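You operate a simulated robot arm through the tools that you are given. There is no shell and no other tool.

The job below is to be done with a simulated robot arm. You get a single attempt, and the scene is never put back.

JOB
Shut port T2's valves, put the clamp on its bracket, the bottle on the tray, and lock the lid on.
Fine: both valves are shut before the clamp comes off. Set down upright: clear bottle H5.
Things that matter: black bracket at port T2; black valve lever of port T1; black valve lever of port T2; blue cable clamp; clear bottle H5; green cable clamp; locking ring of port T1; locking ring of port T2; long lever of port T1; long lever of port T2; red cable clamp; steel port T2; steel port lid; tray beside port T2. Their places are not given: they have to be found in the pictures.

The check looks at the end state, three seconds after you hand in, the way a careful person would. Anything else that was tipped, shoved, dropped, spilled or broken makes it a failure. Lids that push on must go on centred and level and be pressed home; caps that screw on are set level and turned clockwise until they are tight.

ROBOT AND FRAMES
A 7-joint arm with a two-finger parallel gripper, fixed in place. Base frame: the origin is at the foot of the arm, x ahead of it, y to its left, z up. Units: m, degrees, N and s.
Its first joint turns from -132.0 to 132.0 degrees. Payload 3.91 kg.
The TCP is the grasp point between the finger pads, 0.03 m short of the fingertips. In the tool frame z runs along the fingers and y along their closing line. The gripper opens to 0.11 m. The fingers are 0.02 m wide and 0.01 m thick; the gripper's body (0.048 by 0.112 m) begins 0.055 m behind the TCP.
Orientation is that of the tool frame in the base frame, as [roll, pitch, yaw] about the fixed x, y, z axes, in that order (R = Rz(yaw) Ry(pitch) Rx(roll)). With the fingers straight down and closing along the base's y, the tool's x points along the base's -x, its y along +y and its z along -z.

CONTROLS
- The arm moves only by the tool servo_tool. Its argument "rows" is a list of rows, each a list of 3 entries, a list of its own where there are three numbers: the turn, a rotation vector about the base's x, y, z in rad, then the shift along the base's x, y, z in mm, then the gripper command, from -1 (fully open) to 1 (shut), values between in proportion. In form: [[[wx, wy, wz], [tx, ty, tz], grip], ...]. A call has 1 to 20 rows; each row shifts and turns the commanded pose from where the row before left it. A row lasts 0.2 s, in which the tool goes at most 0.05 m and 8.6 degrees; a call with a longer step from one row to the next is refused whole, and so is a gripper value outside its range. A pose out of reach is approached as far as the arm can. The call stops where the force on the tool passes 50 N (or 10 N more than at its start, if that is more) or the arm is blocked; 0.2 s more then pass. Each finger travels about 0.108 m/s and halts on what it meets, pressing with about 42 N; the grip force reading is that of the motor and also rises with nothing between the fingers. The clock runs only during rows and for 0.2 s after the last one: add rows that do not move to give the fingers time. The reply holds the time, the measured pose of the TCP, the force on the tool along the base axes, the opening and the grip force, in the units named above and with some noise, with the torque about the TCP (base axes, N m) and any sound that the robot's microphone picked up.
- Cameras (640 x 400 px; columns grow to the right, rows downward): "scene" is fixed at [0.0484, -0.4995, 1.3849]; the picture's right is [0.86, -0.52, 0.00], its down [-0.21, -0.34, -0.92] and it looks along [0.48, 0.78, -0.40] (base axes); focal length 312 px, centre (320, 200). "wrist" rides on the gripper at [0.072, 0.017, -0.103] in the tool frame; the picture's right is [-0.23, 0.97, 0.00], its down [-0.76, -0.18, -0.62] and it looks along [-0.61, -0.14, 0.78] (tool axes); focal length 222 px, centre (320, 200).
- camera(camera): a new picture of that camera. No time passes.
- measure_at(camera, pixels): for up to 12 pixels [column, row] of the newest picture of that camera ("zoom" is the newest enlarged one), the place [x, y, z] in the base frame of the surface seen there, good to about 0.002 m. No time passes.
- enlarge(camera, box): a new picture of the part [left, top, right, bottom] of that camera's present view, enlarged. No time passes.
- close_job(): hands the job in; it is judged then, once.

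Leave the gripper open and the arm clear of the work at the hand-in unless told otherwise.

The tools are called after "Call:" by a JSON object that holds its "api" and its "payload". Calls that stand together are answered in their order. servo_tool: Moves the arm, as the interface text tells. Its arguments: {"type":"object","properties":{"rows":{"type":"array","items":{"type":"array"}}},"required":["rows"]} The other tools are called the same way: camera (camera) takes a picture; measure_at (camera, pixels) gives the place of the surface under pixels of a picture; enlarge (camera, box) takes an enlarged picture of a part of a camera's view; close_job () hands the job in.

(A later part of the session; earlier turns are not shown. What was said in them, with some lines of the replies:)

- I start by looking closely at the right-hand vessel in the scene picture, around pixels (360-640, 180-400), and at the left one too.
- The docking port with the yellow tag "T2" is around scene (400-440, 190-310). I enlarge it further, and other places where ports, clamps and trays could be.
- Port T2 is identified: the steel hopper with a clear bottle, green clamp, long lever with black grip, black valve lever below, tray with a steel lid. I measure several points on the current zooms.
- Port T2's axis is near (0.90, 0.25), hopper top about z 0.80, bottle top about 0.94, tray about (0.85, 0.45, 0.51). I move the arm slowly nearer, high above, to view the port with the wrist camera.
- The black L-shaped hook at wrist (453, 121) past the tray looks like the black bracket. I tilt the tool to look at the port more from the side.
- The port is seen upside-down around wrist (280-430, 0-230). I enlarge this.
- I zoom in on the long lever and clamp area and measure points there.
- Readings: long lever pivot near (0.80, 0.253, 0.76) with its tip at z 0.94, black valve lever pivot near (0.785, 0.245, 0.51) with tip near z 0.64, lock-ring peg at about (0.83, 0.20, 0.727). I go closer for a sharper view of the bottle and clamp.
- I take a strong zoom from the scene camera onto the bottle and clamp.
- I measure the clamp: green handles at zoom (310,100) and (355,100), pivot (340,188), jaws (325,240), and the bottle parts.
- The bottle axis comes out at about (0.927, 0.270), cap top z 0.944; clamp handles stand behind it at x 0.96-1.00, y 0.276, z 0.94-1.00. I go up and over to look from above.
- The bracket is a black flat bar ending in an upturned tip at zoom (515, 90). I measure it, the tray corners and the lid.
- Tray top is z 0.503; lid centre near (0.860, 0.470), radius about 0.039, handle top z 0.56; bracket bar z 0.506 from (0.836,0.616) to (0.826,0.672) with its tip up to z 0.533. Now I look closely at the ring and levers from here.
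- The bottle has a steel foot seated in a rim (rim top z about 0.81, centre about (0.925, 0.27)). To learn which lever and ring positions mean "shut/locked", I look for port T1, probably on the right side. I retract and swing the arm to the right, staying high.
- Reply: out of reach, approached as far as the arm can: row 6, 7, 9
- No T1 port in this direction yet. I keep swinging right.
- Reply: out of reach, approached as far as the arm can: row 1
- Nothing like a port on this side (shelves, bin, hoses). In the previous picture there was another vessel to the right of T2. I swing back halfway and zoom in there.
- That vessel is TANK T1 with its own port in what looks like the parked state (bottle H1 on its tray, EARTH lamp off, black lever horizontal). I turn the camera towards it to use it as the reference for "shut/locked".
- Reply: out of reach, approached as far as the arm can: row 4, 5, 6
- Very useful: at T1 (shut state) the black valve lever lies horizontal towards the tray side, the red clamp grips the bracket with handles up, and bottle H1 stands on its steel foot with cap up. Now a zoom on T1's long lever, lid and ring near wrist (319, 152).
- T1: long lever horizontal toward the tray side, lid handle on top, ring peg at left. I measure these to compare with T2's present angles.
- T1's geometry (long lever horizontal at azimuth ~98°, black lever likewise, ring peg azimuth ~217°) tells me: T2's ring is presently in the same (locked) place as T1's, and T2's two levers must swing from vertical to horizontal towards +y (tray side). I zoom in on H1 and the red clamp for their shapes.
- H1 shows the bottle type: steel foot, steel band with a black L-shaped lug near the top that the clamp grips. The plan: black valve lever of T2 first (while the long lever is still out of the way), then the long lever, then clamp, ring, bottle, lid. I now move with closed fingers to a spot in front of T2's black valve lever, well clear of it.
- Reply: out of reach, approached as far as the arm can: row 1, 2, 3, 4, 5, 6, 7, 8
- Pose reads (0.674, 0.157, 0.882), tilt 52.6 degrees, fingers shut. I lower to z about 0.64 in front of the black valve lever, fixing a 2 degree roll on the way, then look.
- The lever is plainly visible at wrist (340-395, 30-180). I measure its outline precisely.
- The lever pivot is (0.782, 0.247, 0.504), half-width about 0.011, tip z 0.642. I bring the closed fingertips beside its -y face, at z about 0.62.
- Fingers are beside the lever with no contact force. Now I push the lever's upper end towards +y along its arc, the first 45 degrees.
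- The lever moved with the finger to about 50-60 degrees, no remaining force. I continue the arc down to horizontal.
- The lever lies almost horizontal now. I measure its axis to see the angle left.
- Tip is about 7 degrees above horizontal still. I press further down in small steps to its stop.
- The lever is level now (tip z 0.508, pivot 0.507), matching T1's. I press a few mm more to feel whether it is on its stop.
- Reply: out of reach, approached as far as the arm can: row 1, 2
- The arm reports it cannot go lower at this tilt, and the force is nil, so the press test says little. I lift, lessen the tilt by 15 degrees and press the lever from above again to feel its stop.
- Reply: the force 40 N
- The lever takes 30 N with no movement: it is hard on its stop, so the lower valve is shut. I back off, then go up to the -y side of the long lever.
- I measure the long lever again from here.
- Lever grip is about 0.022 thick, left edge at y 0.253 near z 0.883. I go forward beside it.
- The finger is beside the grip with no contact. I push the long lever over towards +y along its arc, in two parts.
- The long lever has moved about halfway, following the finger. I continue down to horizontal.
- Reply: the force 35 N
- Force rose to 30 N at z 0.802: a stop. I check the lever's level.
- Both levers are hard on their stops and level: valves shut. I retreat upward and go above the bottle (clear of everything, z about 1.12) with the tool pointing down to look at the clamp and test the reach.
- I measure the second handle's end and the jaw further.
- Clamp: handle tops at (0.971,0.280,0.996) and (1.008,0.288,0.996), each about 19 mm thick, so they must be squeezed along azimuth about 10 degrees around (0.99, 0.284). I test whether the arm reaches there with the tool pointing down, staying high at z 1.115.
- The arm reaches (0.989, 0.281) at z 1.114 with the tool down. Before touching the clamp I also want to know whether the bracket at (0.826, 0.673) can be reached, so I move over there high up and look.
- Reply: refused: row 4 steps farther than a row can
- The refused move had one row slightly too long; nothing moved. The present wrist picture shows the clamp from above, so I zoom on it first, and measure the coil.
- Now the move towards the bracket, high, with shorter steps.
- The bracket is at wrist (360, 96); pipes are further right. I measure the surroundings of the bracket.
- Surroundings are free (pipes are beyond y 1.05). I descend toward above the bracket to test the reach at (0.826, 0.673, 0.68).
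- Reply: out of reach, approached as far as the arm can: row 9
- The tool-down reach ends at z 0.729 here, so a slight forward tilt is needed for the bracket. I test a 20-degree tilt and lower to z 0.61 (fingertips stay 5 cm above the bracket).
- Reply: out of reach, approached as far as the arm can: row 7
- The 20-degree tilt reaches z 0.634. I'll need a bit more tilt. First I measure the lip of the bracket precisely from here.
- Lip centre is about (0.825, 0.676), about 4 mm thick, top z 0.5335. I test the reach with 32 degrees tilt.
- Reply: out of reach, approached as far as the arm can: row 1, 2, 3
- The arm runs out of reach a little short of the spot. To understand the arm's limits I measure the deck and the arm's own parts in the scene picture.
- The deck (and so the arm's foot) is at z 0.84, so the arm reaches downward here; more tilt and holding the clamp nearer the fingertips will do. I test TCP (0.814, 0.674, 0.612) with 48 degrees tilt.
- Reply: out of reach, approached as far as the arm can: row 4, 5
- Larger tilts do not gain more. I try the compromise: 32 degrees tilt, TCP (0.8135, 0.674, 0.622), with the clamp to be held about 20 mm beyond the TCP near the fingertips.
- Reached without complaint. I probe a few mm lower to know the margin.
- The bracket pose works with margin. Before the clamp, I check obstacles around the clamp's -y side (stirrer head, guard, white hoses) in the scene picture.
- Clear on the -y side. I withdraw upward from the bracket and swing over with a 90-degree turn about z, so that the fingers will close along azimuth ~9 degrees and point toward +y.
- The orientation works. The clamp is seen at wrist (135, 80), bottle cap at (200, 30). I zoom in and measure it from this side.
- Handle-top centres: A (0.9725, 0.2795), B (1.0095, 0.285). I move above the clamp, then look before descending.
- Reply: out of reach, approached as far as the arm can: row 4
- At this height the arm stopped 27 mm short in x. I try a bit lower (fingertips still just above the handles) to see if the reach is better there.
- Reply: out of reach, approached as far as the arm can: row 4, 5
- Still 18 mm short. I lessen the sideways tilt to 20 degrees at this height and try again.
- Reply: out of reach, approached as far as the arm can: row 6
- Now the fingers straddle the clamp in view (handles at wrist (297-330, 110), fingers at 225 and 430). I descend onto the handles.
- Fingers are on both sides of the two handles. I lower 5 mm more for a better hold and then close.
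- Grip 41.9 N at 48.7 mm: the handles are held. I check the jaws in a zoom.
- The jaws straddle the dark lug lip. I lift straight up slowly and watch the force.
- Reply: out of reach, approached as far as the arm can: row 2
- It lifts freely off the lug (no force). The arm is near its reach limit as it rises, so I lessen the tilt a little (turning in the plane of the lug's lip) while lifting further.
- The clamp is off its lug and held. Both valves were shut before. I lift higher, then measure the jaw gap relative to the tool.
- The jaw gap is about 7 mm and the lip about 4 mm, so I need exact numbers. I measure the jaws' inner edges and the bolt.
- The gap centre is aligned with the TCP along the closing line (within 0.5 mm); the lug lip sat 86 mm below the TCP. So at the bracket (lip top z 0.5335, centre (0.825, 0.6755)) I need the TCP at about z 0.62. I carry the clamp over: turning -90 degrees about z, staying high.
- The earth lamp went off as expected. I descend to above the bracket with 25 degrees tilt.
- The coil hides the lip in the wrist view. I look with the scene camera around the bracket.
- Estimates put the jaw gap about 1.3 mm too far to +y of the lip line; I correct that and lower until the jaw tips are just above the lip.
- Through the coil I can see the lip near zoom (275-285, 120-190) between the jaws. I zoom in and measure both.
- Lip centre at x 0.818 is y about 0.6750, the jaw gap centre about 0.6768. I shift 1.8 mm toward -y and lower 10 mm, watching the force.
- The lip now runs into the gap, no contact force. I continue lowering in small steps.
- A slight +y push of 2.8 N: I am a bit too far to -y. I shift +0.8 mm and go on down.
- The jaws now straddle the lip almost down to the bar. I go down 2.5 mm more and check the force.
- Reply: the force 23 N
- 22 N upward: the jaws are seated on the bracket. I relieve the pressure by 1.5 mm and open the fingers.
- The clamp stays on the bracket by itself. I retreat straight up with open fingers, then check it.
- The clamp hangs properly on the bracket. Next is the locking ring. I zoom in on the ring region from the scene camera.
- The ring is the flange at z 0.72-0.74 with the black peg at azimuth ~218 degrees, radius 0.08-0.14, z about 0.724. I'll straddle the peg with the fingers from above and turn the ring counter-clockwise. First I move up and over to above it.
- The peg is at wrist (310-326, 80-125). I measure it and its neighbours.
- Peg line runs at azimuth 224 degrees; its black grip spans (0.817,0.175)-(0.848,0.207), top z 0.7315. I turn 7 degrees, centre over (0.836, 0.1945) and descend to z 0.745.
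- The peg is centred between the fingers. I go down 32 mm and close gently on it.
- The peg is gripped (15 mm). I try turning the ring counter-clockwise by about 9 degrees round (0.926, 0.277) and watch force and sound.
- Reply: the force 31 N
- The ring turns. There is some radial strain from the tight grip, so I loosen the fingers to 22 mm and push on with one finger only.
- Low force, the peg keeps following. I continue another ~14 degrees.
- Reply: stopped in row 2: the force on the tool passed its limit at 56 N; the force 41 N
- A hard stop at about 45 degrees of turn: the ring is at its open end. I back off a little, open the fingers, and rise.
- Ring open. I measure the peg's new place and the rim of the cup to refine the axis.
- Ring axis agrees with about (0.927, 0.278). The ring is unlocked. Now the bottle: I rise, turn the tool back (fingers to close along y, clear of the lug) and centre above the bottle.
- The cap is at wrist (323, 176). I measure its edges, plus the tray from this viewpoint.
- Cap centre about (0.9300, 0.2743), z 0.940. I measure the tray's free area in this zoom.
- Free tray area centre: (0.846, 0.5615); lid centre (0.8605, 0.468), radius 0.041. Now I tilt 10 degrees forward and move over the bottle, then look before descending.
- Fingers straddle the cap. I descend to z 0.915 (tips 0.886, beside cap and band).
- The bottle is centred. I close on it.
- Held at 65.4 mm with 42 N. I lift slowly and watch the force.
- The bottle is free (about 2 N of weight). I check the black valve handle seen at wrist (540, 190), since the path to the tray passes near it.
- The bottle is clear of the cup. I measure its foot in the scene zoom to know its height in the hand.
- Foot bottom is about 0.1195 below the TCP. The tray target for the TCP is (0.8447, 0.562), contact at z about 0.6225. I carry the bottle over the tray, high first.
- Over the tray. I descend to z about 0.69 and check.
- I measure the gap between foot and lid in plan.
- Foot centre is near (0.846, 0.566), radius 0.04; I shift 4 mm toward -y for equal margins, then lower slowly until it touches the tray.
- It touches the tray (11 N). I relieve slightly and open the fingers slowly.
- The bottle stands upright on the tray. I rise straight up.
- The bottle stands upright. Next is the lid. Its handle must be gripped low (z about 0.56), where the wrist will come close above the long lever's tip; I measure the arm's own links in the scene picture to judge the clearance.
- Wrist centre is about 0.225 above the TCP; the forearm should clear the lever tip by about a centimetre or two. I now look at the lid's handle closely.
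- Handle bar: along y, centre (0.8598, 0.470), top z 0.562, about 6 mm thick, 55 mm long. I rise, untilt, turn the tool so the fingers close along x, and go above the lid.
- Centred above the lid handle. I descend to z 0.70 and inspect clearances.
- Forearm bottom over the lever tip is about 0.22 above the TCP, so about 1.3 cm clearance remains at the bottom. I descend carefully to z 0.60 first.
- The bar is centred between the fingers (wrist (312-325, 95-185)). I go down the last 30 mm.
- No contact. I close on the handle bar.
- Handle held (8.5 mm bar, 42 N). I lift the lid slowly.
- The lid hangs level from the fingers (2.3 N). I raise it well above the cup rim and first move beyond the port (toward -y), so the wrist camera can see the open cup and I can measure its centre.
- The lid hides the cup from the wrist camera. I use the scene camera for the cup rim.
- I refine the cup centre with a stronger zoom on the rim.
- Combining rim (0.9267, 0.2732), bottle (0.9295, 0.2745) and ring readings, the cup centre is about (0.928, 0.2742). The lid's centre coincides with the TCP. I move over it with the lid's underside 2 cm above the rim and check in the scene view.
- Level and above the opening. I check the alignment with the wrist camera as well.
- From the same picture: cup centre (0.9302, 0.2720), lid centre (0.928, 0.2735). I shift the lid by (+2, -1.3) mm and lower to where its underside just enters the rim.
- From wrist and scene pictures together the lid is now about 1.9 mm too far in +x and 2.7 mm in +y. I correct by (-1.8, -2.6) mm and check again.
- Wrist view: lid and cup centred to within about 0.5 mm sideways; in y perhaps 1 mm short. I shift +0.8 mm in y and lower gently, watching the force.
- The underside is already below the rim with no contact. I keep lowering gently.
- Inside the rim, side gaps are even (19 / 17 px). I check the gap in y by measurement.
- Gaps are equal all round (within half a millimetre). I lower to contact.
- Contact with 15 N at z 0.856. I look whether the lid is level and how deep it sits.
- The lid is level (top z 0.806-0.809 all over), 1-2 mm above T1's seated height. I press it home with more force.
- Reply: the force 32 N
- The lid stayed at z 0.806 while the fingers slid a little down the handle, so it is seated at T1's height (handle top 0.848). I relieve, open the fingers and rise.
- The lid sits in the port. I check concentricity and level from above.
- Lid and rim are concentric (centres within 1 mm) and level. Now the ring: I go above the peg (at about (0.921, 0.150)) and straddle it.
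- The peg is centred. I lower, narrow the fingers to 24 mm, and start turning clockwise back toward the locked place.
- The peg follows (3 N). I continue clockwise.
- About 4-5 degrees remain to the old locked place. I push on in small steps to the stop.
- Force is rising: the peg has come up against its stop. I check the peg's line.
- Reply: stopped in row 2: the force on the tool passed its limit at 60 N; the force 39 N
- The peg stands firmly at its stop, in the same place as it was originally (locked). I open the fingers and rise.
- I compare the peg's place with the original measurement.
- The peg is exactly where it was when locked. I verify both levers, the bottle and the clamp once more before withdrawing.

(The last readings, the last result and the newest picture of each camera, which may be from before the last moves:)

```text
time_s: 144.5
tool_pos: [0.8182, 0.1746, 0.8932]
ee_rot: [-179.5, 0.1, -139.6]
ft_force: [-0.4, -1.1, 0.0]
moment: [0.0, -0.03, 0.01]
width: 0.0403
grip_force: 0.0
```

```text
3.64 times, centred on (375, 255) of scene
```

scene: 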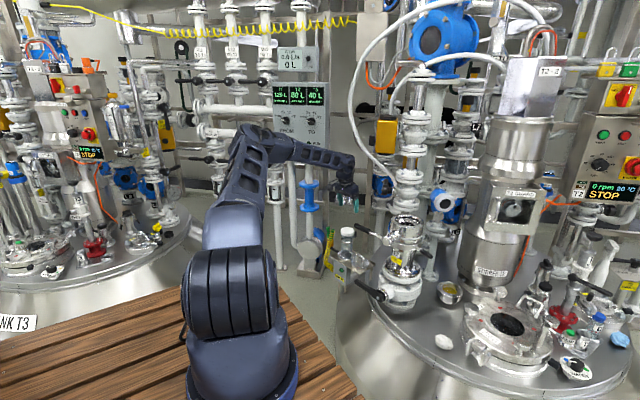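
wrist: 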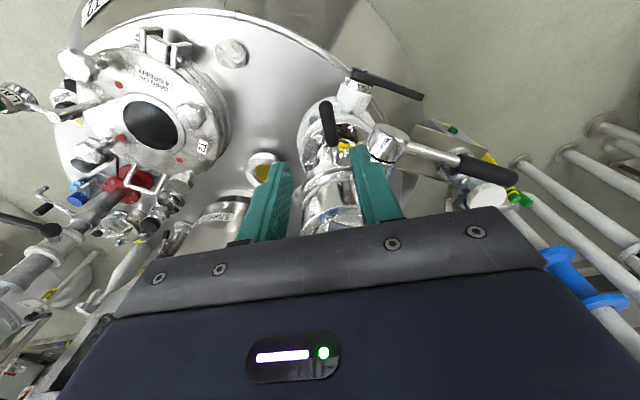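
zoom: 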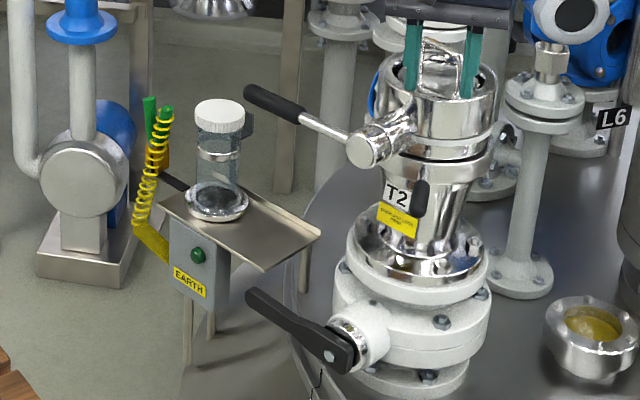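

Everything is in place: both levers level, bottle upright on the tray, clamp on the bracket, lid in and ring locked. I withdraw the arm upward and back, with the gripper open.

Call:
{"api": "servo_tool", "payload": {"rows": [[[0, 0, 0], [0, 0, 40], 0.1], [[0, 0, 0], [-10, 0, 40], -0.3], [[0, 0, 0], [-25, 0, 35], -0.7], [[0, 0, -0.1], [-35, 5, 25], -1], [[0, 0, -0.1], [-40, 5, 15], -1], [[0, 0, -0.1], [-42, 8, 10], -1], [[0, 0, -0.1], [-42, 8, 10], -1], [[0, 0, -0.1], [-42, 8, 5], -1], [[0, 0, -0.1], [-42, 8, 5], -1], [[0, 0, -0.1], [-30, 8, 5], -1], [[0, 0, 0], [0, 0, 0], -1]]}}

Call:
{"api": "camera", "payload": {"camera": "scene"}}

Call:
{"api": "camera", "payload": {"camera": "wrist"}}

Call:
{"api": "enlarge", "payload": {"camera": "scene", "box": [320, 180, 450, 310]}}

```text
time_s: 146.9
tool_pos: [0.5091, 0.224, 1.0838]
ee_rot: [-179.6, 0.2, -179.8]
ft_force: [-0.3, -0.6, 0.3]
moment: [-0.03, 0.0, 0.01]
width: 0.1102
grip_force: 0.1
```

```text
taken
```

scene: 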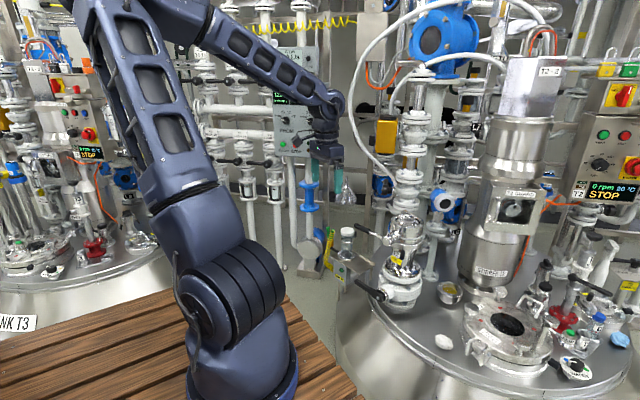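

```text
taken
```

wrist: 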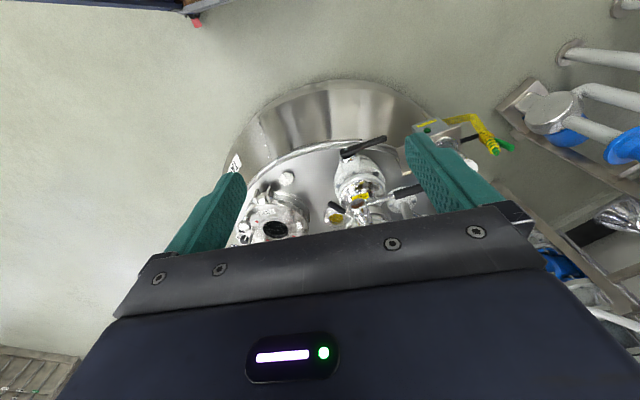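

```text
3.08 times, centred on (385, 245) of scene
```

zoom: 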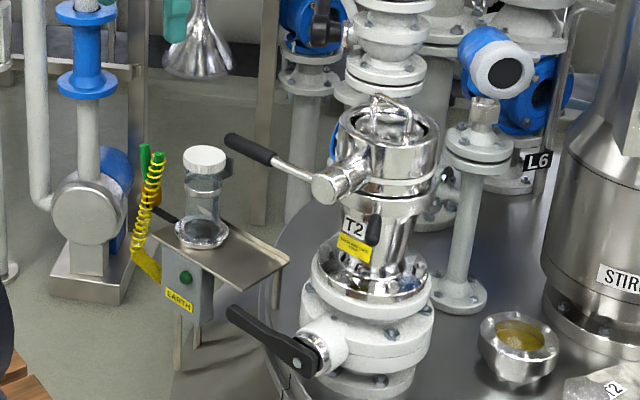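

A last close look at the clamp on the bracket and the lid.

Call:
{"api": "enlarge", "payload": {"camera": "scene", "box": [325, 220, 360, 255]}}

Call:
{"api": "measure_at", "payload": {"camera": "zoom", "pixels": [[300, 120], [370, 130], [350, 300], [330, 250], [300, 180], [380, 280]]}}

Call:
{"api": "enlarge", "payload": {"camera": "scene", "box": [388, 200, 428, 232]}}

```text
11.43 times, centred on (342, 238) of scene
```

zoom: 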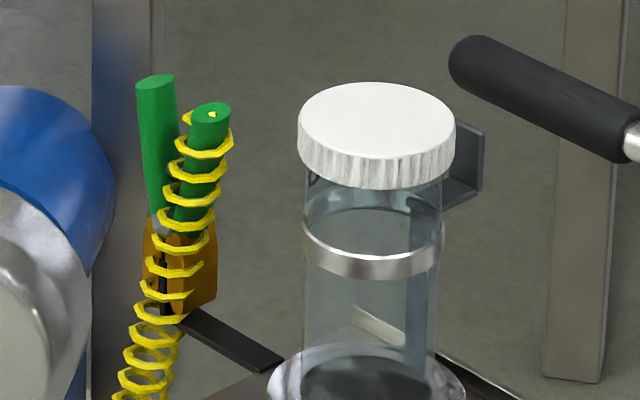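

```text
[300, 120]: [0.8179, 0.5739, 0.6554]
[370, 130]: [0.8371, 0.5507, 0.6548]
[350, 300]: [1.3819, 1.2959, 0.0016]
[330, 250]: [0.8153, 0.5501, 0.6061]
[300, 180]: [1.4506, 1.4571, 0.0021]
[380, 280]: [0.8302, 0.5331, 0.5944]
```

```text
12.50 times, centred on (408, 216) of scene
```

zoom: 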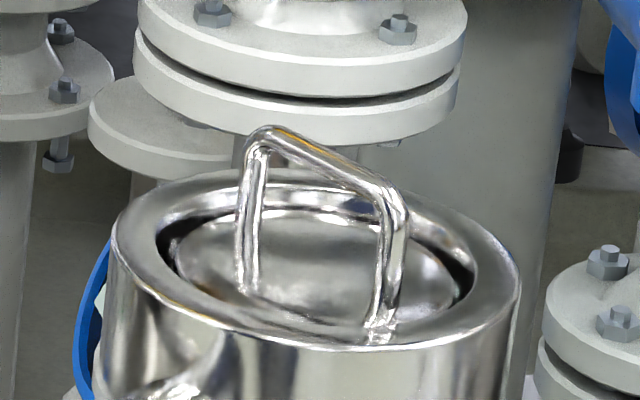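

The clamp's jaws straddle the bracket's lip, the bottle stands upright on the tray, the lid is level and locked, both valves are shut, and the arm is clear with the gripper open. I hand the job in.

Call:
{"api": "close_job", "payload": {}}

```text
The job is handed in.
```

The job is finished and handed in, with every step done and checked in the camera pictures. I don't have the check's verdict.

- **Valves:** I shut both T2 valves before the clamp came off. The black lever and the long lever each took about 30 N against their stops and measured level.
- **Clamp:** the green clamp sits on T2's black bracket with its jaws over the upturned lip. It leans by about 5 degrees, because the arm was at the edge of its reach there.
- **Bottle:** H5 stands upright on its steel foot in the free half of the tray.
- **Lid:** it sits level in the port, centred to within about 1 mm. It did not sink further when pressed with 29 N, and its handle is at the same height as on port T1's lid.
- **Lock:** the ring is back at its locked stop, with the peg measured in the same place as before I unlocked it.

The arm is clear of the work with the gripper open. I did not touch port T1, and the pictures show nothing else tipped or moved.
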